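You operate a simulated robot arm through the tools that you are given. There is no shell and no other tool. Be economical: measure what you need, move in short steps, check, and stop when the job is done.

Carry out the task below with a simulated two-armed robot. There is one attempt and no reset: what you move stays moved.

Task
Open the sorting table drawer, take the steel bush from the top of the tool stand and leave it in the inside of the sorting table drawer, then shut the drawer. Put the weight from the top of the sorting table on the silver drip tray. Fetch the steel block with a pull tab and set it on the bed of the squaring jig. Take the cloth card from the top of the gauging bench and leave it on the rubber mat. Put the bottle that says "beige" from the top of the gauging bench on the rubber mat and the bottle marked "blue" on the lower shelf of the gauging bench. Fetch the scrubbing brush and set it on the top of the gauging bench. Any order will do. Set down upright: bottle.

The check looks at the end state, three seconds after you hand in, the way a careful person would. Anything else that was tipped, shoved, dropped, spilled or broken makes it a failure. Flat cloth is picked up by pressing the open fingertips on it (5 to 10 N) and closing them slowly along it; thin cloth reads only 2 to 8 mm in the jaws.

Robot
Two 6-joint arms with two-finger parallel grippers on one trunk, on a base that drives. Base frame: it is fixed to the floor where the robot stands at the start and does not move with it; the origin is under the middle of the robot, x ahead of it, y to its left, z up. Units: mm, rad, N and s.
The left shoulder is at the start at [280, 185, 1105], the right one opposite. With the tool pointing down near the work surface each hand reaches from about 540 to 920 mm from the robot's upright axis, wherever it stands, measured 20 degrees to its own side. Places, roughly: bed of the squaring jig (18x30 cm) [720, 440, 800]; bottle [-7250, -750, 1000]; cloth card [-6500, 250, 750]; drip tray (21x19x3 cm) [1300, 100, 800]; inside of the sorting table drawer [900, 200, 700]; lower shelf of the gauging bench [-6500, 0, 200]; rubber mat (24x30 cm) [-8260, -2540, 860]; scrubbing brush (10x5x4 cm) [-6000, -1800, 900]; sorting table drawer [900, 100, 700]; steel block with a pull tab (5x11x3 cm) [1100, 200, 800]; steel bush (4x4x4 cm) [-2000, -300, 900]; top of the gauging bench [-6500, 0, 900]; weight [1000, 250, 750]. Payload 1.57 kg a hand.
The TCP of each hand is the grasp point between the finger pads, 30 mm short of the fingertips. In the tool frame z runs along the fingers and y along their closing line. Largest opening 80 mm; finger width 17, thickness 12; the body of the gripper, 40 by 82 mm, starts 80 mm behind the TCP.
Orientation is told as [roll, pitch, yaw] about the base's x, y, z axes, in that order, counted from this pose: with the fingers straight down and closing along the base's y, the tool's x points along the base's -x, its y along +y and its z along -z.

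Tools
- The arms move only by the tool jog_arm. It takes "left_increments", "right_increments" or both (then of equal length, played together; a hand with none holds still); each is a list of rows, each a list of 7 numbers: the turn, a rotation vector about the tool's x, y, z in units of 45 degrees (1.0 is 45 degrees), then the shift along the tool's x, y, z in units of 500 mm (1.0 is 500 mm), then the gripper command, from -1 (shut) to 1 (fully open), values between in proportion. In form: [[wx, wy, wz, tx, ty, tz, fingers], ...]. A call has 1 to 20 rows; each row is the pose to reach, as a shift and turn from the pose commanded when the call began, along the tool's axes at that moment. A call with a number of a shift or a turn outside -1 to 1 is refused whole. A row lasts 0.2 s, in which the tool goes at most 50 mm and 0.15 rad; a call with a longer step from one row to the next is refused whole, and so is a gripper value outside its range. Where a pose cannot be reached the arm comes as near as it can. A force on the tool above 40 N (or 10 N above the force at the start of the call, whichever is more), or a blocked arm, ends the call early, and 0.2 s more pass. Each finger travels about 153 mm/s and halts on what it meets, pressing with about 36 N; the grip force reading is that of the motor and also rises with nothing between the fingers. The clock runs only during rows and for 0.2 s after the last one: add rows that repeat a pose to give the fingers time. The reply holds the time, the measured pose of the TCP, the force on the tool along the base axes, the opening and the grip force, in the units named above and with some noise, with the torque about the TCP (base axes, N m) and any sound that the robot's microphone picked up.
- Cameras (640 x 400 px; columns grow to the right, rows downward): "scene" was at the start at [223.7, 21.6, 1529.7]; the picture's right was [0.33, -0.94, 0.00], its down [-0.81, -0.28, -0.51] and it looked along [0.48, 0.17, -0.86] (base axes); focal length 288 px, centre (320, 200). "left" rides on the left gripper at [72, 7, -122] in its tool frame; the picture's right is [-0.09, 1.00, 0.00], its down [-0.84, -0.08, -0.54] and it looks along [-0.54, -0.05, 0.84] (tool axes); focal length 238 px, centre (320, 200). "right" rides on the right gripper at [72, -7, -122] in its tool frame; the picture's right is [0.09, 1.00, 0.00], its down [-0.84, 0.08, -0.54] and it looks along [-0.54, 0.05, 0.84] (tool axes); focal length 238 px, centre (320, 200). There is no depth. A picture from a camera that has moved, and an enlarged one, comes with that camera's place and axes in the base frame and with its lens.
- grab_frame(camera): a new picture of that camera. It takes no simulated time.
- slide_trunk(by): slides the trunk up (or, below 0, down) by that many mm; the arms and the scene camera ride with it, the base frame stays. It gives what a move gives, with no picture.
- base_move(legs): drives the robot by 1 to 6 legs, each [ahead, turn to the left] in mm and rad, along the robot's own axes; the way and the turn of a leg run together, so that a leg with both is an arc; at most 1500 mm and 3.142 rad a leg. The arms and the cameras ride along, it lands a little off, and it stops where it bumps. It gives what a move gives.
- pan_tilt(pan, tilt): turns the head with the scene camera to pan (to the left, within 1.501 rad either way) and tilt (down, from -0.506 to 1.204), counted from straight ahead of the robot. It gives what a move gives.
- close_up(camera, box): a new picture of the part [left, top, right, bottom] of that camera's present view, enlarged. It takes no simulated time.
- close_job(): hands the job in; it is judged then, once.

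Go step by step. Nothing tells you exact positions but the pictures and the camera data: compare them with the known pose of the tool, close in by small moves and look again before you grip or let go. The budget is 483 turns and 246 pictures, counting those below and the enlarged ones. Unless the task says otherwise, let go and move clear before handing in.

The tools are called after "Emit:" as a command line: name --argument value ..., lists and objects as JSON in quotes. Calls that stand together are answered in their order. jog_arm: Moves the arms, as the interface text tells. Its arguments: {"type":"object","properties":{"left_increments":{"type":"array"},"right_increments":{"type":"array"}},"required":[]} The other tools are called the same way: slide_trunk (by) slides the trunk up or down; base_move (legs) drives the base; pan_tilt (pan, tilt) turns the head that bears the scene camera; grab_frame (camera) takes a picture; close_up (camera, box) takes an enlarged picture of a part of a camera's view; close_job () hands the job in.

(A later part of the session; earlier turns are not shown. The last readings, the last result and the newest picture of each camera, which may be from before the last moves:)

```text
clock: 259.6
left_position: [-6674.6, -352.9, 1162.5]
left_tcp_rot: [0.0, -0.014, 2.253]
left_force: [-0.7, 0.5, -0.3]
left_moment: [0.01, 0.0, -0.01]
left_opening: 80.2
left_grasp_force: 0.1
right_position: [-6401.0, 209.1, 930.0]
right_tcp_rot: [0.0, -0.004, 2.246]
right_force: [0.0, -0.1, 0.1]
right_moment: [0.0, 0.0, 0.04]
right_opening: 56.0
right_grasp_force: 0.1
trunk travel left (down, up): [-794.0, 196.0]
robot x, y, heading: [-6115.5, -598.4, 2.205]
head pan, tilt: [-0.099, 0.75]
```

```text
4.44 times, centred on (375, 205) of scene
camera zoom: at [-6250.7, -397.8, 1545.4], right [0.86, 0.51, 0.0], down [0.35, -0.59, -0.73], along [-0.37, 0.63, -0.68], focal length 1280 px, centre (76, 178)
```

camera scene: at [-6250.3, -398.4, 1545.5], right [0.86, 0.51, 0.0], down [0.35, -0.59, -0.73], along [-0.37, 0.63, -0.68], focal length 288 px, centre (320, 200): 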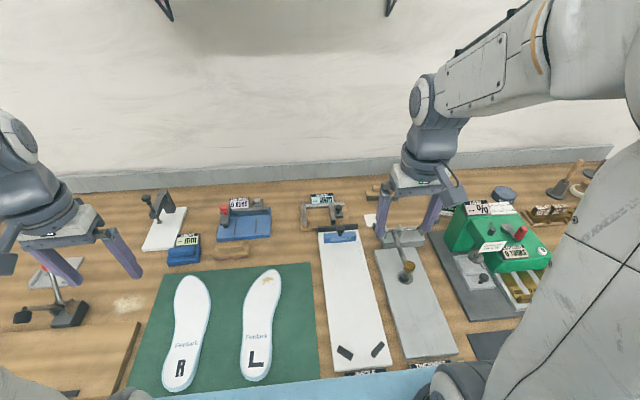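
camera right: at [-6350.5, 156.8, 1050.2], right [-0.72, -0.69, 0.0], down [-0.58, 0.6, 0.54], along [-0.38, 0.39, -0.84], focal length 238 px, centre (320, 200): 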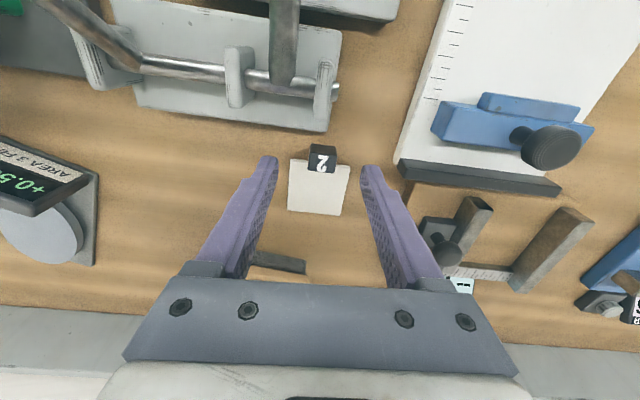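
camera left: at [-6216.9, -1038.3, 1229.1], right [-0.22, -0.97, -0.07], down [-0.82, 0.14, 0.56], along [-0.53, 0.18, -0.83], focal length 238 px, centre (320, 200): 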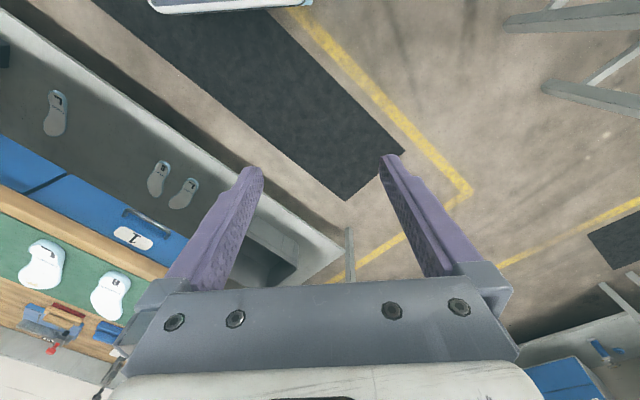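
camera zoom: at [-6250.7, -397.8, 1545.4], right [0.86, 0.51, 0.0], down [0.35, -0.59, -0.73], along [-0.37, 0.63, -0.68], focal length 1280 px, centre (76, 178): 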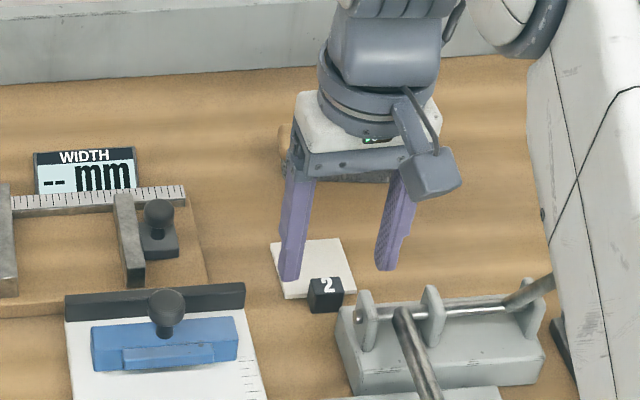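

Emit:
jog_arm --right_increments '[[0, 0, 0, 0, 0.002, 0.02, 0.4], [0, 0, 0, 0, 0.002, 0.036, 0.4], [0, 0, 0, 0, 0.002, 0.046, 0.4], [0, 0, 0, 0, 0.002, 0.052, 0.4]]'

Emit:
grab_frame --camera "right"

Emit:
close_up --camera "scene" --box '[330, 170, 430, 240]'

```text
clock: 260.6
left_position: [-6673.9, -353.5, 1161.9]
left_tcp_rot: [-0.001, -0.015, 2.253]
left_force: [-0.4, -0.7, -0.9]
left_moment: [-0.01, -0.04, -0.05]
left_opening: 80.0
left_grasp_force: 0.1
right_position: [-6401.7, 210.7, 903.9]
right_tcp_rot: [0.0, -0.004, 2.246]
right_force: [0.1, -0.1, 0.2]
right_moment: [-0.01, -0.02, -0.03]
right_opening: 56.2
right_grasp_force: 0.1
trunk travel left (down, up): [-794.0, 196.0]
robot x, y, heading: [-6114.7, -598.5, 2.203]
head pan, tilt: [-0.099, 0.75]
```

```text
133 pictures are left
camera right: at [-6352.2, 157.0, 1025.1], right [-0.72, -0.7, 0.0], down [-0.58, 0.6, 0.55], along [-0.38, 0.39, -0.84], focal length 238 px, centre (320, 200)
```

right: 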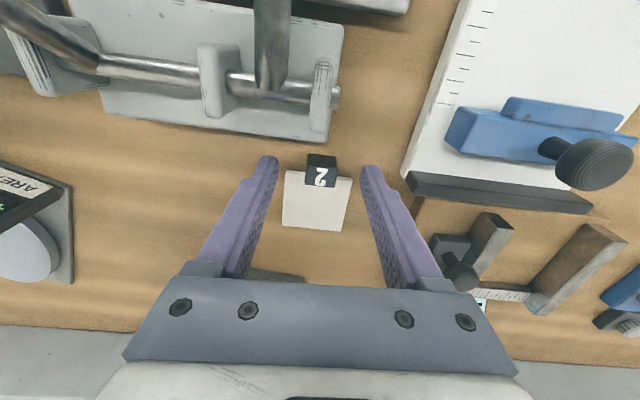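

```text
5.71 times, centred on (380, 205) of scene
camera zoom: at [-6250.6, -398.0, 1545.4], right [0.86, 0.51, 0.0], down [0.35, -0.59, -0.73], along [-0.37, 0.63, -0.68], focal length 1646 px, centre (-23, 171)
```

zoom: 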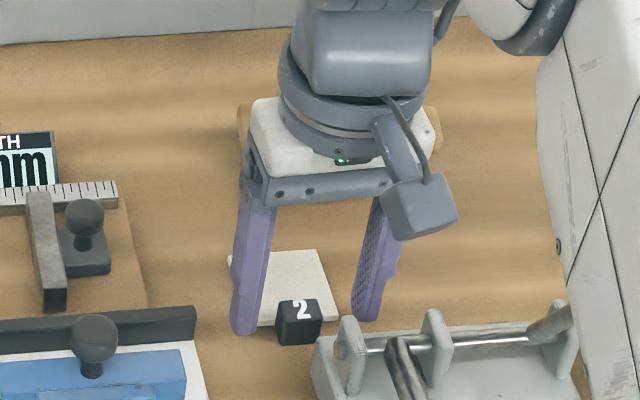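

Emit:
jog_arm --right_increments '[[0, 0, 0, 0, 0, 0.002, 0], [0, 0, 0, 0, 0, 0.002, -0.5], [0, 0, 0, 0, 0, 0.002, -1], [0, 0, 0, 0, 0, 0.002, -1], [0, 0, 0, 0, 0, 0.002, -1], [0, 0, 0, 0, 0, -0.02, -1], [0, 0, 0, 0, 0, -0.06, -1]]'

Emit:
grab_frame --camera "right"

Emit:
close_up --camera "scene" --box '[330, 160, 430, 230]'

```text
clock: 262.2
left_position: [-6674.6, -351.7, 1161.6]
left_tcp_rot: [0.001, -0.015, 2.252]
left_force: [-0.4, 0.2, 0.3]
left_moment: [-0.01, 0.05, 0.01]
left_opening: 80.3
left_grasp_force: 0.0
right_position: [-6403.2, 209.6, 933.6]
right_tcp_rot: [0.002, -0.004, 2.247]
right_force: [0.5, 0.5, -0.1]
right_moment: [-0.03, 0.02, 0.01]
right_opening: 20.4
right_grasp_force: 34.4
trunk travel left (down, up): [-794.0, 196.0]
robot x, y, heading: [-6112.1, -596.0, 2.201]
head pan, tilt: [-0.099, 0.75]
```

```text
131 pictures are left
camera right: at [-6352.5, 157.3, 1054.6], right [-0.72, -0.7, 0.0], down [-0.58, 0.6, 0.54], along [-0.38, 0.39, -0.84], focal length 238 px, centre (320, 200)
```

right: 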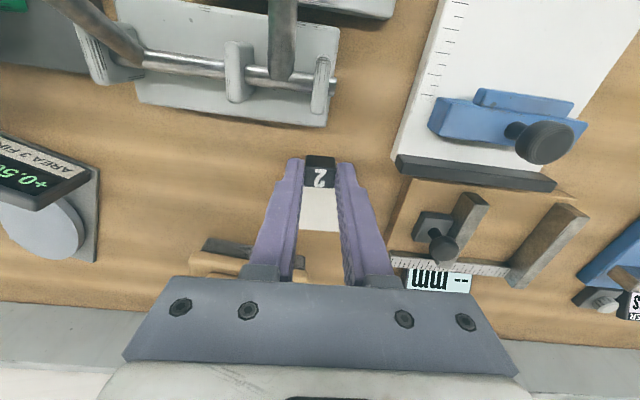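

```text
5.71 times, centred on (380, 195) of scene
camera zoom: at [-6250.7, -397.9, 1545.3], right [0.86, 0.51, 0.0], down [0.35, -0.59, -0.73], along [-0.37, 0.63, -0.68], focal length 1646 px, centre (-23, 229)
```

zoom: 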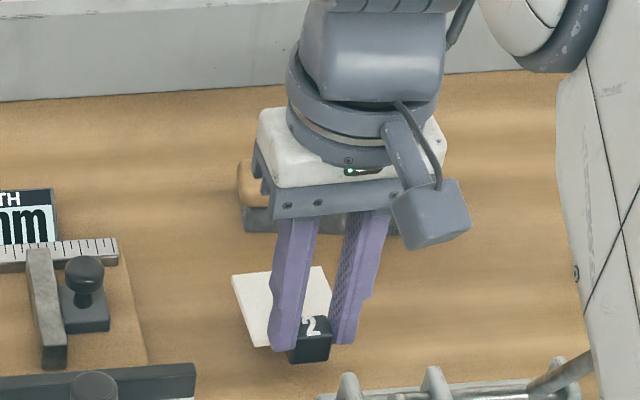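

The card came up rigidly by its "2" tag. I'll lift and retract it, back off, then turn left along the corridor.

Emit:
jog_arm --right_increments '[[0, 0, 0, 0, 0, -0.08, -1], [0, 0, 0, 0, 0, -0.16, -1], [0, 0, 0, 0, 0, -0.25, -1], [0, 0, 0, 0, 0, -0.34, -1], [0, 0, 0, 0.04, 0.02, -0.4, -1], [0, 0, 0, 0.12, 0.05, -0.44, -1], [0, 0, 0, 0.2, 0.08, -0.46, -1], [0, 0, 0, 0.28, 0.1, -0.46, -1], [0, 0, 0, 0.36, 0.1, -0.46, -1], [0, 0, 0, 0.42, 0.1, -0.46, -1]]'

Emit:
base_move --legs '[[-125, 0], [0, 0.85]]'

```text
clock: 264.4
left_position: [-6673.4, -352.4, 1162.1]
left_tcp_rot: [0.002, -0.015, 2.251]
left_force: [-0.7, 0.1, 0.1]
left_moment: [-0.02, 0.02, -0.01]
left_opening: 80.1
left_grasp_force: 0.1
right_position: [-6310.2, 13.5, 1165.4]
right_tcp_rot: [0.0, -0.003, 2.248]
right_force: [0.3, 0.1, 0.1]
right_moment: [-0.02, -0.01, 0.02]
right_opening: 20.7
right_grasp_force: 34.1
trunk travel left (down, up): [-794.0, 196.0]
robot x, y, heading: [-6114.9, -593.8, 2.205]
head pan, tilt: [-0.099, 0.75]
```

```text
clock: 267.9
left_position: [-6596.8, -953.4, 1161.6]
left_tcp_rot: [0.0, -0.014, 3.096]
left_force: [-1.3, 0.6, -0.7]
left_moment: [-0.03, 0.02, 0.02]
left_opening: 80.1
left_grasp_force: 0.1
right_position: [-6628.0, -437.6, 1165.4]
right_tcp_rot: [0.0, -0.004, 3.088]
right_force: [-0.4, 0.8, -0.3]
right_moment: [0.0, 0.03, 0.03]
right_opening: 20.4
right_grasp_force: 34.1
trunk travel left (down, up): [-794.0, 196.0]
robot x, y, heading: [-6041.7, -698.2, 3.049]
head pan, tilt: [-0.099, 0.75]
```

Emit:
base_move --legs '[[0, 0.736], [1500, 0]]'

Emit:
pan_tilt --pan 0.0 --tilt 0.55

Emit:
grab_frame --camera "scene"

```text
clock: 277.4
left_position: [-7461.2, -2197.4, 1163.5]
left_tcp_rot: [-0.001, -0.013, -2.421]
left_force: [0.3, 0.2, -1.1]
left_moment: [0.01, -0.01, -0.01]
left_opening: 80.4
left_grasp_force: 0.2
right_position: [-7841.1, -1849.3, 1165.0]
right_tcp_rot: [0.0, -0.002, -2.426]
right_force: [0.5, -0.2, 0.0]
right_moment: [0.01, 0.01, 0.05]
right_opening: 20.5
right_grasp_force: 33.9
trunk travel left (down, up): [-794.0, 196.0]
robot x, y, heading: [-7241.6, -1628.7, -2.46]
head pan, tilt: [-0.099, 0.75]
```

```text
clock: 278.1
left_position: [-7462.1, -2197.1, 1161.4]
left_tcp_rot: [-0.001, -0.013, -2.42]
left_force: [0.3, -0.4, -0.3]
left_moment: [-0.01, -0.04, -0.02]
left_opening: 80.0
left_grasp_force: 0.1
right_position: [-7842.5, -1847.6, 1163.4]
right_tcp_rot: [0.0, -0.003, -2.426]
right_force: [-1.1, -0.6, -0.2]
right_moment: [0.02, -0.02, 0.0]
right_opening: 20.4
right_grasp_force: 33.6
trunk travel left (down, up): [-794.0, 196.0]
robot x, y, heading: [-7241.5, -1627.6, -2.468]
head pan, tilt: [0.0, 0.55]
```

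```text
129 pictures are left
camera scene: at [-7433.9, -1783.9, 1562.7], right [-0.62, 0.78, 0.0], down [0.41, 0.33, -0.85], along [-0.67, -0.53, -0.52], focal length 288 px, centre (320, 200)
```

scene: 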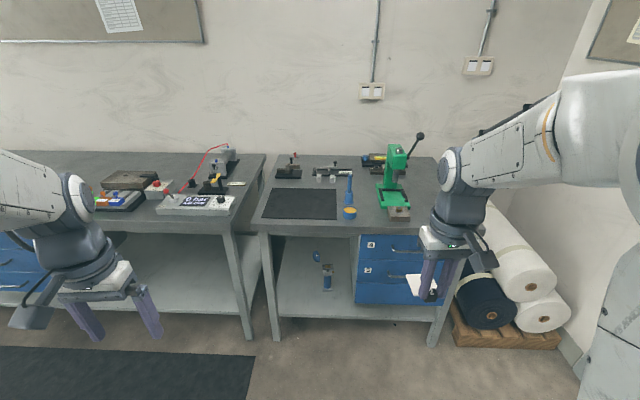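

The rubber mat is right ahead on the small bench. I'll drive up and set the card on its right half.

Emit:
base_move --legs '[[0, -0.03], [560, 0]]'

Emit:
pan_tilt --pan 0.0 --tilt 0.85

Emit:
grab_frame --camera "scene"

```text
clock: 281.7
left_position: [-7940.2, -2524.5, 1162.4]
left_tcp_rot: [-0.001, -0.013, -2.462]
left_force: [-0.1, -0.6, 0.5]
left_moment: [-0.01, 0.0, 0.02]
left_opening: 80.1
left_grasp_force: 0.2
right_position: [-8306.0, -2159.7, 1164.3]
right_tcp_rot: [-0.001, -0.004, -2.467]
right_force: [-0.1, 0.6, -0.9]
right_moment: [-0.02, 0.0, 0.02]
right_opening: 20.5
right_grasp_force: 34.0
trunk travel left (down, up): [-794.0, 196.0]
robot x, y, heading: [-7696.1, -1968.0, -2.511]
head pan, tilt: [0.0, 0.55]
```

```text
clock: 282.5
left_position: [-7940.0, -2524.4, 1161.4]
left_tcp_rot: [-0.002, -0.014, -2.463]
left_force: [0.5, 0.2, 0.1]
left_moment: [0.01, 0.01, 0.01]
left_opening: 80.1
left_grasp_force: 0.0
right_position: [-8305.6, -2159.5, 1165.2]
right_tcp_rot: [-0.001, -0.005, -2.467]
right_force: [-0.5, 0.1, 0.9]
right_moment: [-0.01, 0.01, -0.01]
right_opening: 20.4
right_grasp_force: 34.5
trunk travel left (down, up): [-794.0, 196.0]
robot x, y, heading: [-7696.5, -1965.8, -2.511]
head pan, tilt: [0.0, 0.85]
```

```text
128 pictures are left
camera scene: at [-7885.9, -2106.2, 1537.4], right [-0.59, 0.81, 0.0], down [0.61, 0.44, -0.66], along [-0.53, -0.39, -0.75], focal length 288 px, centre (320, 200)
```

scene: 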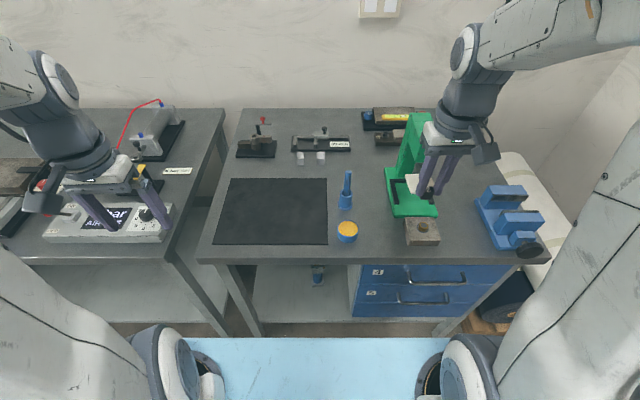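

Emit:
jog_arm --right_increments '[[0, 0, 0, -0.02, 0.09, 0, -1], [0, 0, 0, -0.05, 0.18, 0, -1], [0, 0, 0, -0.09, 0.26, 0, -1], [0, 0, 0, -0.14, 0.34, 0, -1], [0, 0, 0, -0.2, 0.41, 0, -1], [0, 0, 0, -0.26, 0.47, 0, -1], [0, 0, 0, -0.29, 0.492, 0.06, -1], [0, 0, 0, -0.29, 0.492, 0.15, -1], [0, 0, 0, -0.29, 0.492, 0.24, -1], [0, 0, 0, -0.29, 0.492, 0.33, -1], [0, 0, 0, -0.29, 0.492, 0.4, -1]]'

Emit:
grab_frame --camera "right"

Emit:
close_up --camera "scene" --box '[200, 130, 380, 260]'

```text
clock: 284.9
left_position: [-7939.4, -2524.5, 1162.4]
left_tcp_rot: [0.0, -0.014, -2.463]
left_force: [-0.8, -0.3, -0.5]
left_moment: [-0.01, -0.01, 0.03]
left_opening: 79.9
left_grasp_force: 0.0
right_position: [-8265.6, -2443.0, 963.6]
right_tcp_rot: [0.0, -0.004, -2.467]
right_force: [-0.2, 1.0, -0.8]
right_moment: [-0.02, 0.0, 0.03]
right_opening: 20.4
right_grasp_force: 33.8
trunk travel left (down, up): [-794.0, 196.0]
robot x, y, heading: [-7693.8, -1965.5, -2.509]
head pan, tilt: [0.0, 0.85]
```

```text
127 pictures are left
camera right: at [-8213.5, -2394.2, 1085.7], right [0.69, -0.72, 0.0], down [-0.6, -0.58, 0.55], along [-0.39, -0.38, -0.84], focal length 238 px, centre (320, 200)
```

right: 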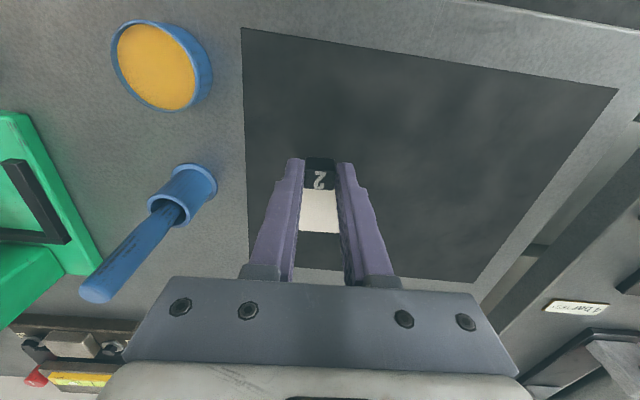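

```text
3.08 times, centred on (290, 195) of scene
camera zoom: at [-7885.8, -2106.2, 1537.4], right [-0.59, 0.81, 0.0], down [0.61, 0.44, -0.66], along [-0.53, -0.39, -0.75], focal length 886 px, centre (412, 215)
```

zoom: 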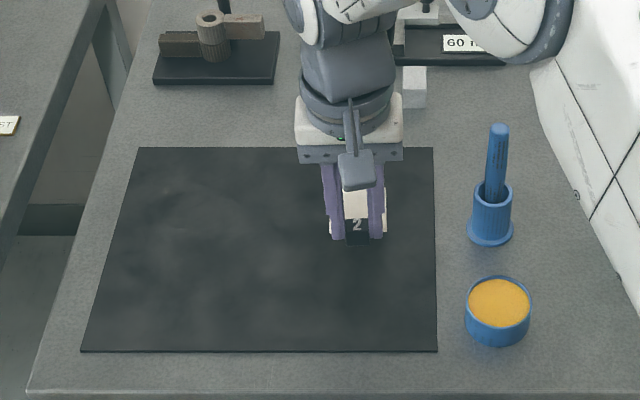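

Emit:
jog_arm --right_increments '[[0, 0, 0, 0, 0, 0.06, -1], [0, 0, 0, 0, 0, 0.1, -1], [0, 0, 0, 0, 0, 0.115, -1], [0, 0, 0, 0, 0, 0.124, -1], [0, 0, 0, 0, 0, 0.128, -1], [0, 0, 0, 0, 0, 0.132, -1]]'

Emit:
close_up --camera "scene" --box '[200, 130, 380, 260]'

```text
clock: 286.3
left_position: [-7939.8, -2523.7, 1163.0]
left_tcp_rot: [0.0, -0.013, -2.463]
left_force: [-0.3, 0.7, 0.0]
left_moment: [-0.02, -0.02, 0.03]
left_opening: 80.1
left_grasp_force: 0.0
right_position: [-8266.6, -2444.3, 901.6]
right_tcp_rot: [0.002, -0.011, -2.467]
right_force: [1.7, 4.0, 36.5]
right_moment: [0.08, 0.04, 0.01]
right_opening: 20.7
right_grasp_force: 33.9
trunk travel left (down, up): [-794.0, 196.0]
robot x, y, heading: [-7690.0, -1963.4, -2.508]
head pan, tilt: [0.0, 0.85]
```

```text
3.08 times, centred on (290, 195) of scene
camera zoom: at [-7884.5, -2104.9, 1537.9], right [-0.59, 0.81, 0.0], down [0.61, 0.44, -0.66], along [-0.53, -0.39, -0.75], focal length 886 px, centre (412, 215)
```

zoom: 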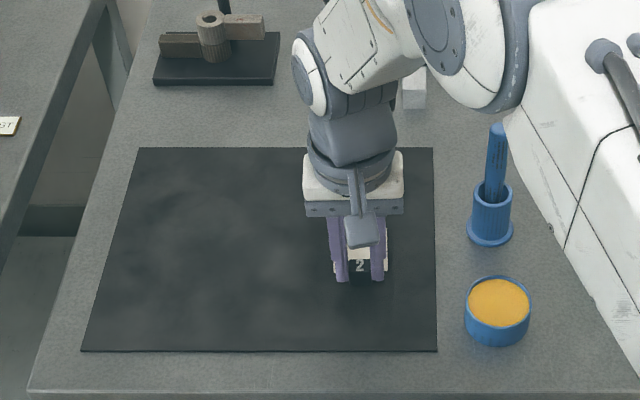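

Emit:
jog_arm --right_increments '[[0, 0, 0, 0, 0, -0.008, -1], [0, 0, 0, 0, 0, -0.008, -0.4], [0, 0, 0, 0, 0, -0.008, 0.1], [0, 0, 0, 0, 0, -0.008, 0.1], [0, 0, 0, 0, 0, -0.06, 0.1], [0, 0, 0, 0, 0, -0.15, 0.1], [0, 0, 0, 0, 0, -0.24, 0.1], [0, 0, 0, 0, 0, -0.33, 0.1], [0, 0, 0, 0, 0, -0.42, 0.1], [0, 0, 0, 0, 0, -0.5, 0.1]]'

Emit:
grab_frame --camera "right"

```text
clock: 288.5
left_position: [-7940.5, -2523.9, 1161.6]
left_tcp_rot: [0.0, -0.014, -2.464]
left_force: [0.2, -1.1, -0.3]
left_moment: [-0.02, -0.02, -0.02]
left_opening: 79.8
left_grasp_force: 0.0
right_position: [-8265.5, -2442.7, 1148.4]
right_tcp_rot: [0.001, -0.004, -2.466]
right_force: [0.0, 0.8, -0.7]
right_moment: [-0.01, 0.02, -0.01]
right_opening: 43.9
right_grasp_force: 0.1
trunk travel left (down, up): [-794.0, 196.0]
robot x, y, heading: [-7694.0, -1962.9, -2.507]
head pan, tilt: [0.0, 0.85]
```

```text
124 pictures are left
camera right: at [-8212.7, -2392.5, 1269.7], right [0.69, -0.72, 0.0], down [-0.6, -0.58, 0.54], along [-0.39, -0.38, -0.84], focal length 238 px, centre (320, 200)
```

right: 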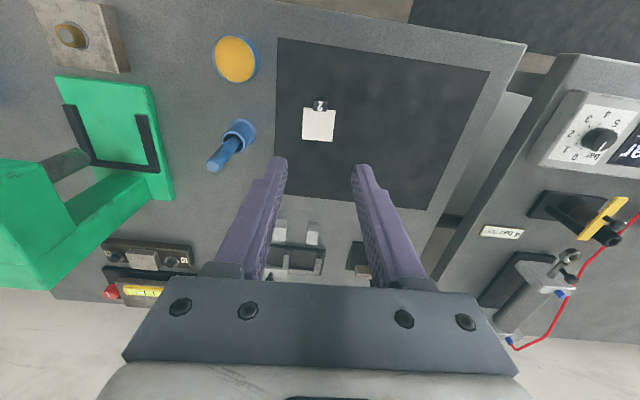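

The card lies on the mat. Now I'll back off and go round to the left end of the gauging bench for the bottles.

Emit:
jog_arm --right_increments '[[0, 0, 0, 0.06, -0.08, 0, 0.1], [0, 0, 0, 0.12, -0.16, 0, 0.1], [0, 0, 0, 0.18, -0.24, 0, 0.1], [0, 0, 0, 0.24, -0.32, 0, 0.5], [0, 0, 0, 0.28, -0.4, 0, 1], [0, 0, 0, 0.3, -0.48, 0, 1], [0, 0, 0, 0.3, -0.5, 0, 1]]'

Emit:
base_move --legs '[[-380, 0], [0, -1.571], [700, 0], [0, -1.571]]'

Emit:
pan_tilt --pan 0.1 --tilt 0.75

Emit:
grab_frame --camera "scene"

```text
clock: 290.1
left_position: [-7940.2, -2524.3, 1162.1]
left_tcp_rot: [-0.001, -0.014, -2.464]
left_force: [0.3, 0.2, 0.5]
left_moment: [0.0, 0.01, -0.02]
left_opening: 80.3
left_grasp_force: 0.0
right_position: [-8303.9, -2151.5, 1146.6]
right_tcp_rot: [0.0, -0.002, -2.466]
right_force: [0.4, 0.4, -0.2]
right_moment: [-0.02, 0.01, -0.02]
right_opening: 80.1
right_grasp_force: 0.2
trunk travel left (down, up): [-794.0, 196.0]
robot x, y, heading: [-7696.9, -1965.8, -2.507]
head pan, tilt: [0.0, 0.85]
```

```text
clock: 299.5
left_position: [-8325.8, -942.6, 1161.8]
left_tcp_rot: [0.0, -0.012, 2.236]
left_force: [-0.7, 0.0, 0.4]
left_moment: [0.02, 0.0, -0.01]
left_opening: 79.7
left_grasp_force: 0.0
right_position: [-7945.5, -587.9, 1147.7]
right_tcp_rot: [0.001, 0.011, 2.229]
right_force: [1.8, -3.8, 2.8]
right_moment: [0.57, 0.28, -0.08]
right_opening: 80.0
right_grasp_force: 0.0
trunk travel left (down, up): [-794.0, 196.0]
robot x, y, heading: [-7771.1, -1197.2, 2.193]
head pan, tilt: [0.0, 0.85]
stopped in leg 3: the force on the tool passed its limit at 77 N (the readings are from after the stop); the commanded pose is now the measured one
```

```text
clock: 300.1
left_position: [-8325.5, -942.9, 1162.4]
left_tcp_rot: [0.001, -0.013, 2.238]
left_force: [-0.4, 0.0, 1.3]
left_moment: [-0.02, 0.04, -0.01]
left_opening: 79.8
left_grasp_force: 0.1
right_position: [-7946.4, -587.1, 1149.1]
right_tcp_rot: [0.0, 0.014, 2.228]
right_force: [3.7, -5.8, 3.2]
right_moment: [0.83, 0.47, -0.11]
right_opening: 79.8
right_grasp_force: 0.1
trunk travel left (down, up): [-794.0, 196.0]
robot x, y, heading: [-7769.5, -1192.5, 2.191]
head pan, tilt: [0.099, 0.75]
```

```text
123 pictures are left
camera scene: at [-7916.3, -1004.2, 1545.5], right [0.75, 0.66, 0.0], down [0.45, -0.51, -0.73], along [-0.48, 0.55, -0.68], focal length 288 px, centre (320, 200)
```

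scene: 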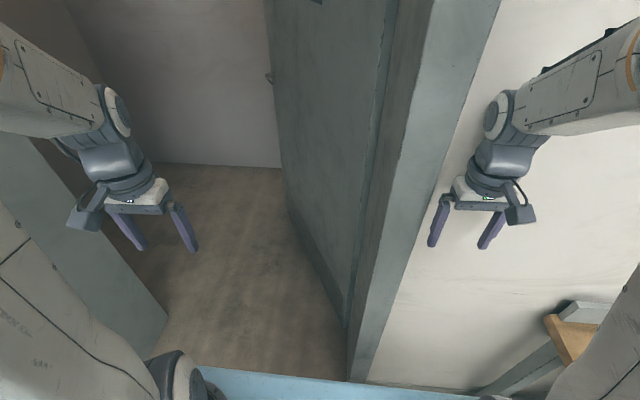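

The right hand brushed the wall ahead; I'll back off a little, tuck the hands closer and then turn.

Emit:
base_move --legs '[[-120, 0]]'

Emit:
jog_arm --left_increments '[[0, 0, 0, 0.04, -0.06, 0, 1], [0, 0, 0, 0.08, -0.12, 0, 1], [0, 0, 0, 0.1, -0.18, 0, 1], [0, 0, 0, 0.1, -0.2, 0, 1]]' --right_increments '[[0, -0.018, 0, 0.04, 0.05, 0, 1], [0, -0.018, 0, 0.08, 0.1, 0, 1], [0, -0.018, 0, 0.1, 0.12, 0, 1], [0, -0.018, 0, 0.1, 0.12, 0, 1]]'

Emit:
base_move --legs '[[0, -1.55]]'

Emit:
grab_frame --camera "scene"

```text
clock: 301.4
left_position: [-8255.6, -1040.2, 1161.9]
left_tcp_rot: [-0.001, -0.012, 2.239]
left_force: [-0.6, -0.1, 0.9]
left_moment: [0.0, 0.0, 0.01]
left_opening: 80.1
left_grasp_force: 0.0
right_position: [-7878.0, -685.3, 1147.4]
right_tcp_rot: [0.002, 0.012, 2.231]
right_force: [0.6, 0.4, -0.2]
right_moment: [0.0, -0.03, 0.0]
right_opening: 80.0
right_grasp_force: 0.2
trunk travel left (down, up): [-794.0, 196.0]
robot x, y, heading: [-7701.9, -1296.5, 2.192]
head pan, tilt: [0.099, 0.75]
```

```text
clock: 302.4
left_position: [-8145.5, -1017.4, 1159.6]
left_tcp_rot: [0.0, -0.014, 2.237]
left_force: [0.2, 0.7, -0.7]
left_moment: [0.01, -0.02, -0.01]
left_opening: 79.9
left_grasp_force: 0.0
right_position: [-7894.4, -761.5, 1148.2]
right_tcp_rot: [0.003, -0.004, 2.231]
right_force: [0.7, -1.2, 0.7]
right_moment: [0.0, 0.01, -0.01]
right_opening: 80.0
right_grasp_force: 0.1
trunk travel left (down, up): [-794.0, 196.0]
robot x, y, heading: [-7698.6, -1291.9, 2.195]
head pan, tilt: [0.099, 0.75]
```

```text
clock: 306.6
left_position: [-7426.9, -844.3, 1161.0]
left_tcp_rot: [0.0, -0.013, 0.674]
left_force: [-0.2, 0.3, -0.3]
left_moment: [-0.01, -0.01, 0.01]
left_opening: 80.0
left_grasp_force: 0.1
right_position: [-7167.9, -1094.4, 1148.3]
right_tcp_rot: [0.002, -0.002, 0.668]
right_force: [0.8, -0.8, -0.4]
right_moment: [0.0, -0.02, 0.03]
right_opening: 79.9
right_grasp_force: 0.0
trunk travel left (down, up): [-794.0, 196.0]
robot x, y, heading: [-7699.9, -1290.3, 0.631]
head pan, tilt: [0.099, 0.75]
```

```text
122 pictures are left
camera scene: at [-7507.8, -1145.1, 1545.4], right [0.67, -0.75, 0.0], down [-0.51, -0.45, -0.73], along [0.55, 0.49, -0.68], focal length 288 px, centre (320, 200)
```

scene: 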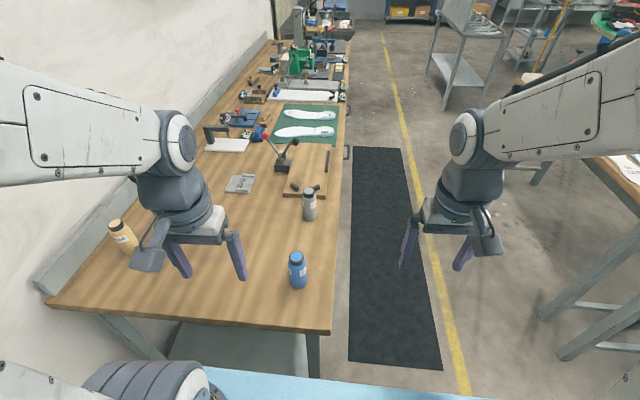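

Both bottles are within view: blue at about local (638, 101), beige deeper. First the blue one: left arm aside, right hand over it.

Emit:
jog_arm --left_increments '[[0, 0, 0, 0, 0.08, 0, 1], [0, 0, 0, 0, 0.16, 0, 1], [0, 0, 0, 0, 0.24, 0, 1], [0, 0, 0, 0, 0.28, 0, 1], [0, 0, 0, 0, 0.28, 0, 1], [0, 0, 0, 0, 0.28, 0, 1], [0, 0, 0, 0, 0.28, 0, 1], [0, 0, 0, 0, 0.28, 0, 1]]' --right_increments '[[0, 0, 0, 0, 0.05, 0, 1], [0, 0, 0, -0.03, 0.12, 0, 1], [0, 0, 0, -0.06, 0.2, 0, 1], [0, 0, 0, -0.1, 0.28, 0, 1], [0, 0, 0, -0.13, 0.36, 0, 1], [0, 0, 0, -0.17, 0.44, 0, 1], [0, 0, 0, -0.205, 0.507, 0, 1], [0, 0, 0, -0.205, 0.507, 0, 1]]'

Emit:
grab_frame --camera "right"

Emit:
close_up --camera "scene" --box '[240, 180, 400, 300]'

```text
clock: 308.4
left_position: [-7513.0, -735.7, 1160.3]
left_tcp_rot: [0.0, -0.012, 0.675]
left_force: [-0.2, -1.0, 0.4]
left_moment: [0.0, -0.03, 0.01]
left_opening: 80.1
left_grasp_force: 0.0
right_position: [-7244.9, -833.7, 1148.5]
right_tcp_rot: [0.0, -0.002, 0.668]
right_force: [-0.4, 0.3, 0.2]
right_moment: [0.01, 0.0, -0.03]
right_opening: 79.9
right_grasp_force: 0.1
trunk travel left (down, up): [-794.0, 196.0]
robot x, y, heading: [-7701.1, -1292.1, 0.627]
head pan, tilt: [0.099, 0.75]
```

```text
121 pictures are left
camera right: at [-7297.1, -884.0, 1269.5], right [-0.69, 0.72, 0.0], down [0.61, 0.58, 0.54], along [0.39, 0.37, -0.84], focal length 238 px, centre (320, 200)
```

right: 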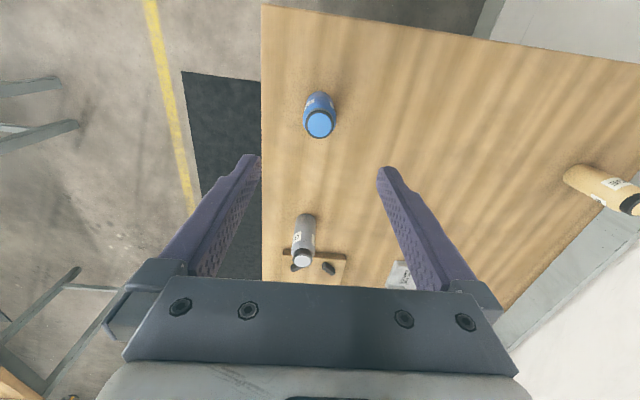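

```text
3.33 times, centred on (320, 240) of scene
camera zoom: at [-7507.8, -1144.8, 1545.4], right [0.67, -0.75, 0.0], down [-0.51, -0.45, -0.73], along [0.55, 0.49, -0.68], focal length 960 px, centre (320, 67)
```

zoom: 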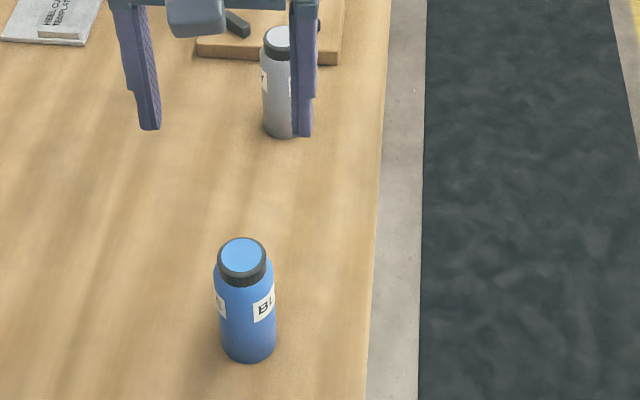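

Emit:
jog_arm --right_increments '[[0, 0, 0, -0.003, 0, 0.09, 1], [0, 0, 0, -0.003, 0, 0.18, 1], [0, 0, 0, -0.003, 0, 0.26, 1], [0, 0, 0, -0.003, 0, 0.3, 1], [0, 0, 0, -0.003, 0, 0.3, 1]]'

Emit:
grab_frame --camera "right"

```text
clock: 309.6
left_position: [-7513.5, -735.4, 1160.3]
left_tcp_rot: [0.0, -0.012, 0.675]
left_force: [0.1, 0.5, 1.5]
left_moment: [0.03, 0.01, -0.01]
left_opening: 80.0
left_grasp_force: 0.0
right_position: [-7242.8, -831.4, 999.2]
right_tcp_rot: [0.003, -0.002, 0.669]
right_force: [-0.4, -0.2, 0.0]
right_moment: [0.01, 0.0, -0.02]
right_opening: 79.8
right_grasp_force: 0.1
trunk travel left (down, up): [-794.0, 196.0]
robot x, y, heading: [-7700.4, -1291.3, 0.629]
head pan, tilt: [0.099, 0.75]
```

```text
119 pictures are left
camera right: at [-7295.9, -882.3, 1119.8], right [-0.69, 0.72, 0.0], down [0.61, 0.58, 0.54], along [0.39, 0.38, -0.84], focal length 238 px, centre (320, 200)
```

right: 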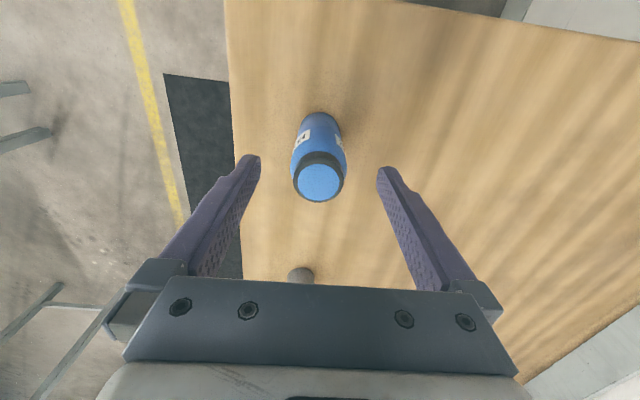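

Emit:
jog_arm --right_increments '[[0, 0, 0, 0.004, 0, 0.06, 1], [0, 0, 0, 0.005, 0, 0.12, 1], [0, 0, 0, 0.005, 0, 0.148, 1], [0, 0, 0, 0.005, 0, 0.148, 0.3], [0, 0, 0, 0.005, 0, 0.148, -1], [0, 0, 0, 0.005, 0, 0.148, -1], [0, 0, 0, 0.005, 0, 0.148, -1], [0, 0, 0, 0.005, 0, 0.148, -1]]'

Emit:
grab_frame --camera "right"

```text
clock: 311.4
left_position: [-7513.4, -735.2, 1160.8]
left_tcp_rot: [0.001, -0.012, 0.676]
left_force: [0.2, 0.1, 0.4]
left_moment: [-0.01, 0.03, 0.0]
left_opening: 80.1
left_grasp_force: 0.0
right_position: [-7244.9, -831.8, 925.0]
right_tcp_rot: [0.003, 0.001, 0.669]
right_force: [0.8, -0.1, 0.1]
right_moment: [-0.01, -0.08, -0.02]
right_opening: 43.2
right_grasp_force: 36.0
trunk travel left (down, up): [-794.0, 196.0]
robot x, y, heading: [-7695.2, -1295.5, 0.631]
head pan, tilt: [0.099, 0.75]
```

```text
118 pictures are left
camera right: at [-7296.9, -882.7, 1045.3], right [-0.69, 0.72, 0.0], down [0.61, 0.58, 0.54], along [0.39, 0.38, -0.84], focal length 238 px, centre (320, 200)
```

right: 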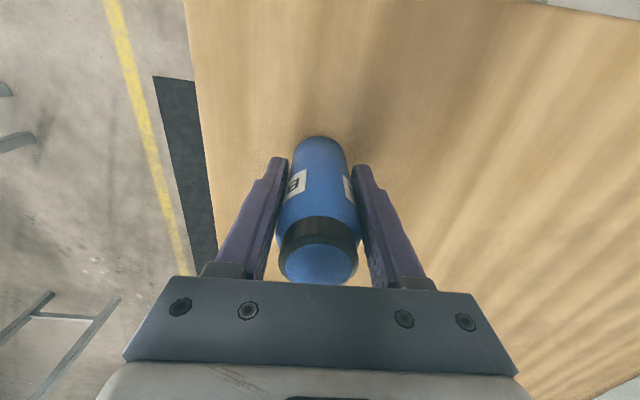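

Emit:
jog_arm --right_increments '[[0, 0, 0, 0, 0, -0.06, -1], [0, 0, 0, 0, 0, -0.14, -1], [0, 0, 0, 0, 0, -0.22, -1], [0, 0, 0, 0, 0, -0.3, -1], [0, 0, 0, 0.03, -0.08, -0.32, -1], [0, 0, 0, 0.07, -0.16, -0.32, -1], [0, 0, 0, 0.11, -0.24, -0.32, -1], [0, 0, 0, 0.15, -0.32, -0.32, -1], [0, 0, 0, 0.19, -0.4, -0.32, -1], [0, 0, 0, 0.2, -0.48, -0.32, -1]]'

Emit:
base_move --legs '[[-230, 0]]'

Emit:
pan_tilt --pan 0.0 --tilt 1.0

Emit:
grab_frame --camera "scene"

```text
clock: 313.6
left_position: [-7513.5, -736.4, 1159.5]
left_tcp_rot: [0.0, -0.012, 0.676]
left_force: [-0.6, -0.4, -0.5]
left_moment: [-0.02, -0.01, 0.0]
left_opening: 80.0
left_grasp_force: 0.1
right_position: [-7173.6, -1084.6, 1084.5]
right_tcp_rot: [0.003, -0.003, 0.668]
right_force: [0.6, -0.2, -2.0]
right_moment: [-0.01, -0.01, 0.03]
right_opening: 43.1
right_grasp_force: 35.8
trunk travel left (down, up): [-794.0, 196.0]
robot x, y, heading: [-7701.8, -1290.9, 0.632]
head pan, tilt: [0.099, 0.75]
```

```text
clock: 315.3
left_position: [-7699.6, -872.8, 1159.3]
left_tcp_rot: [-0.001, -0.012, 0.673]
left_force: [0.5, -0.7, 0.1]
left_moment: [0.0, 0.04, -0.01]
left_opening: 80.0
left_grasp_force: 0.0
right_position: [-7359.2, -1220.7, 1084.1]
right_tcp_rot: [0.003, 0.0, 0.663]
right_force: [0.9, 0.3, -1.7]
right_moment: [-0.04, 0.01, -0.03]
right_opening: 43.2
right_grasp_force: 35.9
trunk travel left (down, up): [-794.0, 196.0]
robot x, y, heading: [-7885.3, -1428.6, 0.624]
head pan, tilt: [0.099, 0.75]
```

```text
clock: 316.1
left_position: [-7699.0, -872.6, 1160.7]
left_tcp_rot: [0.001, -0.012, 0.673]
left_force: [0.0, -1.1, 0.0]
left_moment: [0.0, 0.0, -0.03]
left_opening: 79.9
left_grasp_force: 0.1
right_position: [-7359.1, -1222.0, 1083.1]
right_tcp_rot: [0.003, -0.002, 0.666]
right_force: [0.5, 0.0, -1.6]
right_moment: [0.01, 0.03, -0.01]
right_opening: 43.1
right_grasp_force: 36.3
trunk travel left (down, up): [-794.0, 196.0]
robot x, y, heading: [-7889.3, -1428.6, 0.628]
head pan, tilt: [0.0, 1.0]
```

```text
117 pictures are left
camera scene: at [-7699.7, -1295.3, 1526.3], right [0.59, -0.81, 0.0], down [-0.68, -0.49, -0.54], along [0.44, 0.32, -0.84], focal length 288 px, centre (320, 200)
```

scene: 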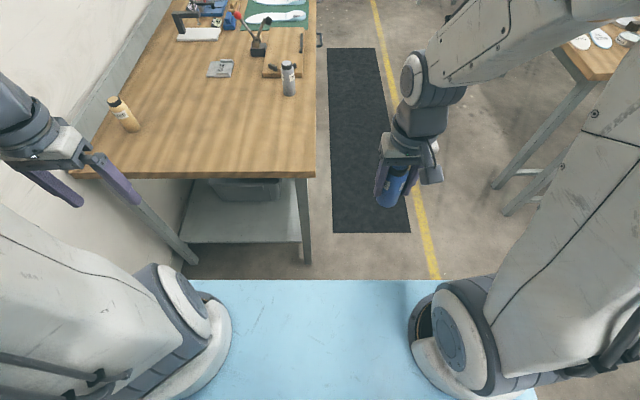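

Blue bottle held. The lower shelf has a free spot at its left end; I'll approach it from the bench front with the right arm and the trunk lowered. First I'll drive to the front-left corner and face the bench.

Emit:
jog_arm --left_increments '[[0, 0, 0, 0, -0.08, 0, 1], [0, 0, 0, 0, -0.16, 0, 1], [0, 0, 0, 0, -0.2, 0, 1]]' --right_increments '[[0, 0, 0, 0.01, -0.02, -0.05, -1], [0, 0, 0, 0.02, -0.04, -0.1, -1], [0, 0, 0, 0.02, -0.04, -0.13, -1]]'

Emit:
base_move --legs '[[0, -0.53], [847, 0], [0, 2.117]]'

Emit:
pan_tilt --pan -0.2 --tilt 1.0

Emit:
grab_frame --camera "scene"

```text
clock: 316.9
left_position: [-7635.6, -949.4, 1160.3]
left_tcp_rot: [0.0, -0.014, 0.672]
left_force: [0.2, 0.3, 0.5]
left_moment: [-0.01, -0.04, -0.03]
left_opening: 79.8
left_grasp_force: 0.0
right_position: [-7355.5, -1243.7, 1147.4]
right_tcp_rot: [0.001, -0.002, 0.664]
right_force: [0.7, -0.3, -1.3]
right_moment: [-0.02, 0.03, -0.02]
right_opening: 42.8
right_grasp_force: 36.0
trunk travel left (down, up): [-794.0, 196.0]
robot x, y, heading: [-7882.5, -1431.3, 0.62]
head pan, tilt: [0.0, 1.0]
```

```text
clock: 327.9
left_position: [-7538.2, -1110.5, 1159.0]
left_tcp_rot: [-0.002, -0.011, 2.266]
left_force: [0.2, 0.1, -0.8]
left_moment: [0.0, 0.03, 0.01]
left_opening: 80.1
left_grasp_force: 0.1
right_position: [-7252.1, -823.5, 1147.2]
right_tcp_rot: [0.001, -0.002, 2.26]
right_force: [0.6, 0.0, -1.2]
right_moment: [0.03, 0.03, -0.01]
right_opening: 43.2
right_grasp_force: 36.1
trunk travel left (down, up): [-794.0, 196.0]
robot x, y, heading: [-7055.6, -1349.2, 2.223]
head pan, tilt: [0.0, 1.0]
```

```text
clock: 328.6
left_position: [-7538.4, -1110.8, 1161.4]
left_tcp_rot: [0.001, -0.014, 2.267]
left_force: [-0.4, -1.0, -1.3]
left_moment: [0.01, -0.01, 0.02]
left_opening: 80.0
left_grasp_force: 0.1
right_position: [-7251.7, -823.9, 1147.8]
right_tcp_rot: [0.002, -0.003, 2.259]
right_force: [0.0, -0.4, -2.6]
right_moment: [0.0, -0.01, 0.01]
right_opening: 43.0
right_grasp_force: 35.4
trunk travel left (down, up): [-794.0, 196.0]
robot x, y, heading: [-7055.1, -1347.0, 2.216]
head pan, tilt: [-0.201, 1.0]
```

```text
116 pictures are left
camera scene: at [-7180.4, -1159.4, 1526.2], right [0.9, 0.43, 0.0], down [0.36, -0.76, -0.54], along [-0.23, 0.49, -0.84], focal length 288 px, centre (320, 200)
```

scene: 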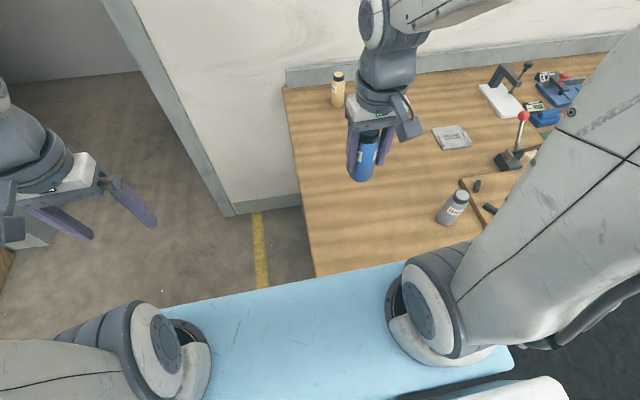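

Emit:
base_move --legs '[[-170, 0]]'

Emit:
slide_trunk --by -350

Emit:
pan_tilt --pan -0.2 --tilt 0.6

Emit:
grab_frame --camera "scene"

```text
clock: 330.1
left_position: [-7433.6, -1249.9, 1160.8]
left_tcp_rot: [0.0, -0.013, 2.268]
left_force: [-0.7, 0.3, -0.6]
left_moment: [-0.02, -0.01, 0.01]
left_opening: 80.0
left_grasp_force: 0.0
right_position: [-7148.3, -962.7, 1147.9]
right_tcp_rot: [0.001, -0.002, 2.261]
right_force: [0.3, 0.7, -1.1]
right_moment: [-0.03, 0.01, 0.01]
right_opening: 42.8
right_grasp_force: 36.3
trunk travel left (down, up): [-794.0, 196.0]
robot x, y, heading: [-6948.9, -1490.7, 2.222]
head pan, tilt: [-0.201, 1.0]
```

```text
clock: 333.5
left_position: [-7432.3, -1251.6, 810.7]
left_tcp_rot: [0.002, -0.012, 2.267]
left_force: [1.2, 0.4, -0.4]
left_moment: [0.0, 0.03, -0.03]
left_opening: 79.7
left_grasp_force: 0.0
right_position: [-7146.8, -962.8, 797.1]
right_tcp_rot: [0.001, -0.002, 2.259]
right_force: [-0.9, 0.3, -1.0]
right_moment: [0.0, -0.01, 0.01]
right_opening: 42.9
right_grasp_force: 35.8
trunk travel left (down, up): [-444.0, 546.0]
robot x, y, heading: [-6949.6, -1493.5, 2.22]
head pan, tilt: [-0.201, 1.0]
```

```text
clock: 334.4
left_position: [-7432.8, -1251.5, 810.4]
left_tcp_rot: [0.0, -0.011, 2.268]
left_force: [-0.5, 0.5, 0.2]
left_moment: [0.01, 0.04, 0.01]
left_opening: 79.8
left_grasp_force: 0.1
right_position: [-7147.5, -962.9, 797.4]
right_tcp_rot: [0.001, -0.003, 2.261]
right_force: [-0.2, 0.0, -1.6]
right_moment: [-0.01, -0.04, -0.01]
right_opening: 43.0
right_grasp_force: 35.7
trunk travel left (down, up): [-444.0, 546.0]
robot x, y, heading: [-6945.7, -1488.9, 2.221]
head pan, tilt: [-0.201, 0.6]
```

```text
115 pictures are left
camera scene: at [-7083.2, -1282.2, 1208.2], right [0.9, 0.43, 0.0], down [0.25, -0.51, -0.82], along [-0.36, 0.74, -0.57], focal length 288 px, centre (320, 200)
```

scene: 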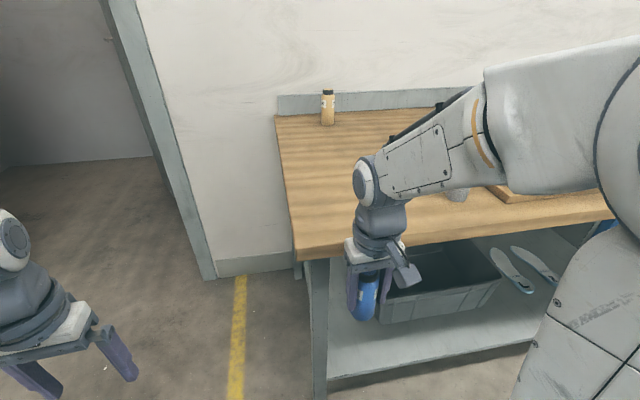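

Emit:
slide_trunk --by -330

Emit:
jog_arm --right_increments '[[0, 0, 0, -0.02, -0.02, 0.03, -1], [0, 0, 0, -0.06, -0.05, 0.06, -1], [0, 0, 0, -0.1, -0.08, 0.09, -1], [0, 0, 0, -0.14, -0.1, 0.1, -1], [0, 0, 0, -0.16, -0.12, 0.1, -1]]'

Emit:
grab_frame --camera "scene"

Emit:
grab_frame --camera "right"

```text
clock: 337.6
left_position: [-7435.1, -1251.5, 480.5]
left_tcp_rot: [0.001, -0.012, 2.268]
left_force: [0.2, 0.3, 0.0]
left_moment: [0.0, -0.02, 0.0]
left_opening: 80.3
left_grasp_force: 0.0
right_position: [-7148.8, -962.3, 469.2]
right_tcp_rot: [0.001, -0.003, 2.26]
right_force: [-0.6, -0.2, -1.8]
right_moment: [-0.01, 0.02, -0.02]
right_opening: 42.8
right_grasp_force: 35.8
trunk travel left (down, up): [-114.0, 876.0]
robot x, y, heading: [-6951.7, -1487.4, 2.221]
head pan, tilt: [-0.201, 0.6]
```

```text
clock: 338.8
left_position: [-7433.1, -1251.2, 481.0]
left_tcp_rot: [-0.001, -0.013, 2.266]
left_force: [-0.2, 0.3, -0.2]
left_moment: [0.0, -0.02, -0.02]
left_opening: 79.9
left_grasp_force: 0.1
right_position: [-7151.4, -863.2, 417.8]
right_tcp_rot: [0.003, -0.002, 2.261]
right_force: [-0.3, -0.2, -2.1]
right_moment: [0.01, 0.0, -0.02]
right_opening: 42.7
right_grasp_force: 35.8
trunk travel left (down, up): [-114.0, 876.0]
robot x, y, heading: [-6946.8, -1491.3, 2.223]
head pan, tilt: [-0.201, 0.6]
```

```text
114 pictures are left
camera scene: at [-7083.2, -1282.2, 878.3], right [0.9, 0.43, 0.0], down [0.25, -0.51, -0.83], along [-0.36, 0.74, -0.57], focal length 288 px, centre (320, 200)
```

scene: 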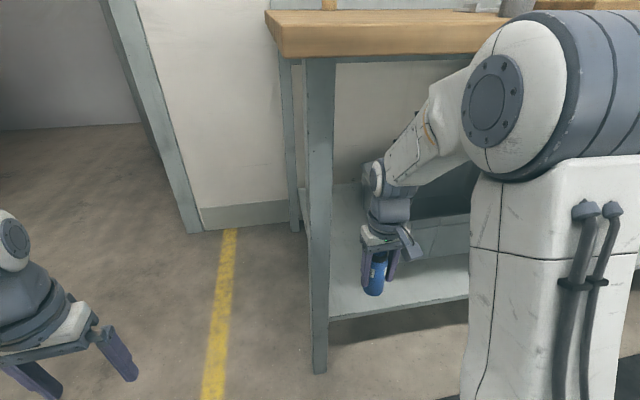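

```text
113 pictures are left
camera right: at [-7100.6, -915.4, 539.3], right [-0.71, -0.7, 0.0], down [-0.59, 0.6, 0.54], along [-0.38, 0.39, -0.84], focal length 238 px, centre (320, 200)
```

right: 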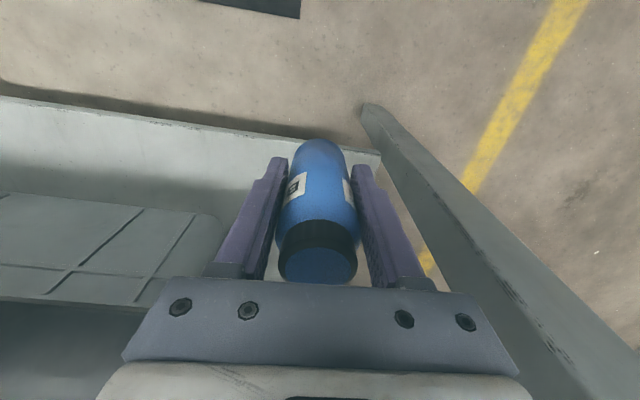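

Emit:
jog_arm --right_increments '[[0, 0, 0, -0.03, 0, 0, -1], [0, 0, 0, -0.07, -0.003, 0, -1], [0, 0, 0, -0.11, -0.005, 0, -1], [0, 0, 0, -0.15, -0.007, 0, -1], [0, 0, 0, -0.19, -0.01, 0, -1], [0, 0, 0, -0.2, -0.01, 0, -1]]'

Emit:
grab_frame --camera "right"

Emit:
grab_frame --camera "scene"

```text
clock: 340.2
left_position: [-7433.8, -1250.9, 480.5]
left_tcp_rot: [-0.001, -0.011, 2.268]
left_force: [-0.1, 0.4, 0.5]
left_moment: [0.0, 0.0, 0.03]
left_opening: 79.9
left_grasp_force: 0.0
right_position: [-7212.0, -782.7, 418.0]
right_tcp_rot: [0.002, -0.002, 2.262]
right_force: [-1.0, 0.5, -1.8]
right_moment: [0.0, -0.02, 0.01]
right_opening: 42.7
right_grasp_force: 35.7
trunk travel left (down, up): [-114.0, 876.0]
robot x, y, heading: [-6946.3, -1486.4, 2.218]
head pan, tilt: [-0.201, 0.6]
```

```text
112 pictures are left
camera right: at [-7161.4, -835.1, 538.9], right [-0.71, -0.7, 0.0], down [-0.59, 0.6, 0.54], along [-0.38, 0.39, -0.84], focal length 238 px, centre (320, 200)
```

right: 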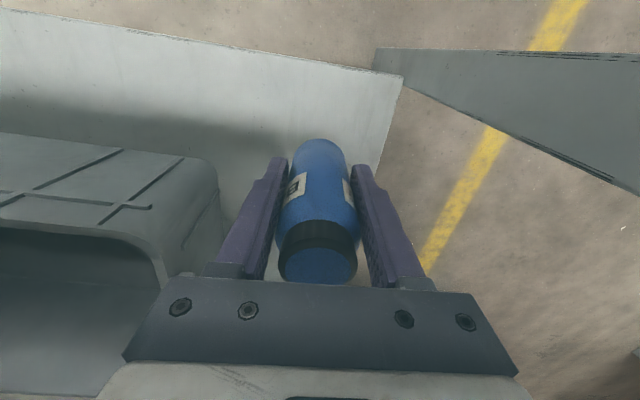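

```text
111 pictures are left
camera scene: at [-7083.2, -1282.2, 878.3], right [0.9, 0.43, 0.0], down [0.25, -0.51, -0.82], along [-0.36, 0.74, -0.57], focal length 288 px, centre (320, 200)
```

scene: 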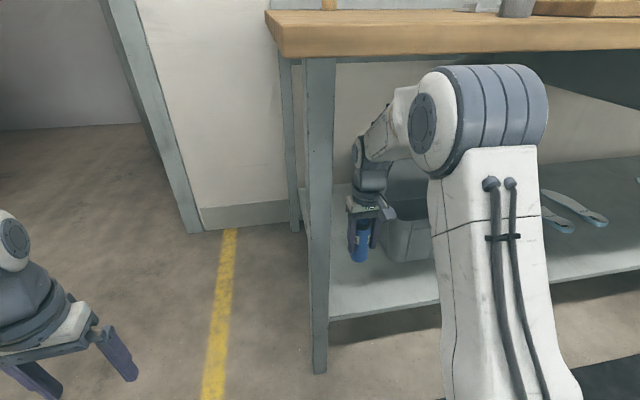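

Emit:
slide_trunk --by -90

Emit:
grab_frame --camera "right"

```text
clock: 341.5
left_position: [-7432.9, -1251.8, 391.2]
left_tcp_rot: [0.001, -0.013, 2.266]
left_force: [-0.7, -0.2, -0.6]
left_moment: [-0.04, -0.01, -0.01]
left_opening: 80.0
left_grasp_force: 0.1
right_position: [-7212.9, -783.1, 327.7]
right_tcp_rot: [0.002, -0.005, 2.259]
right_force: [1.7, 0.6, -1.2]
right_moment: [-0.04, 0.0, 0.01]
right_opening: 43.1
right_grasp_force: 35.9
trunk travel left (down, up): [-24.0, 966.0]
robot x, y, heading: [-6947.3, -1493.0, 2.22]
head pan, tilt: [-0.201, 0.6]
```

```text
110 pictures are left
camera right: at [-7161.3, -835.2, 449.1], right [-0.71, -0.7, 0.0], down [-0.59, 0.6, 0.54], along [-0.38, 0.39, -0.84], focal length 238 px, centre (320, 200)
```

right: 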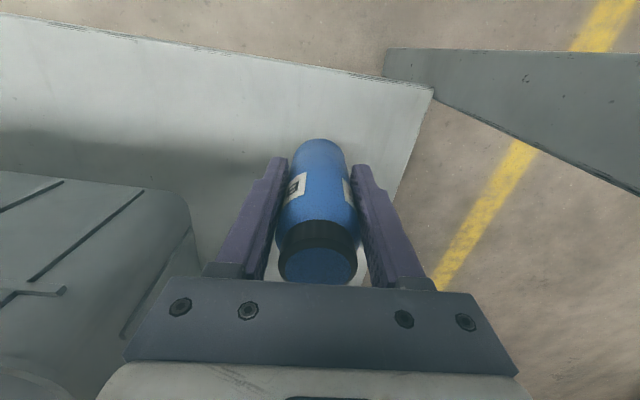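

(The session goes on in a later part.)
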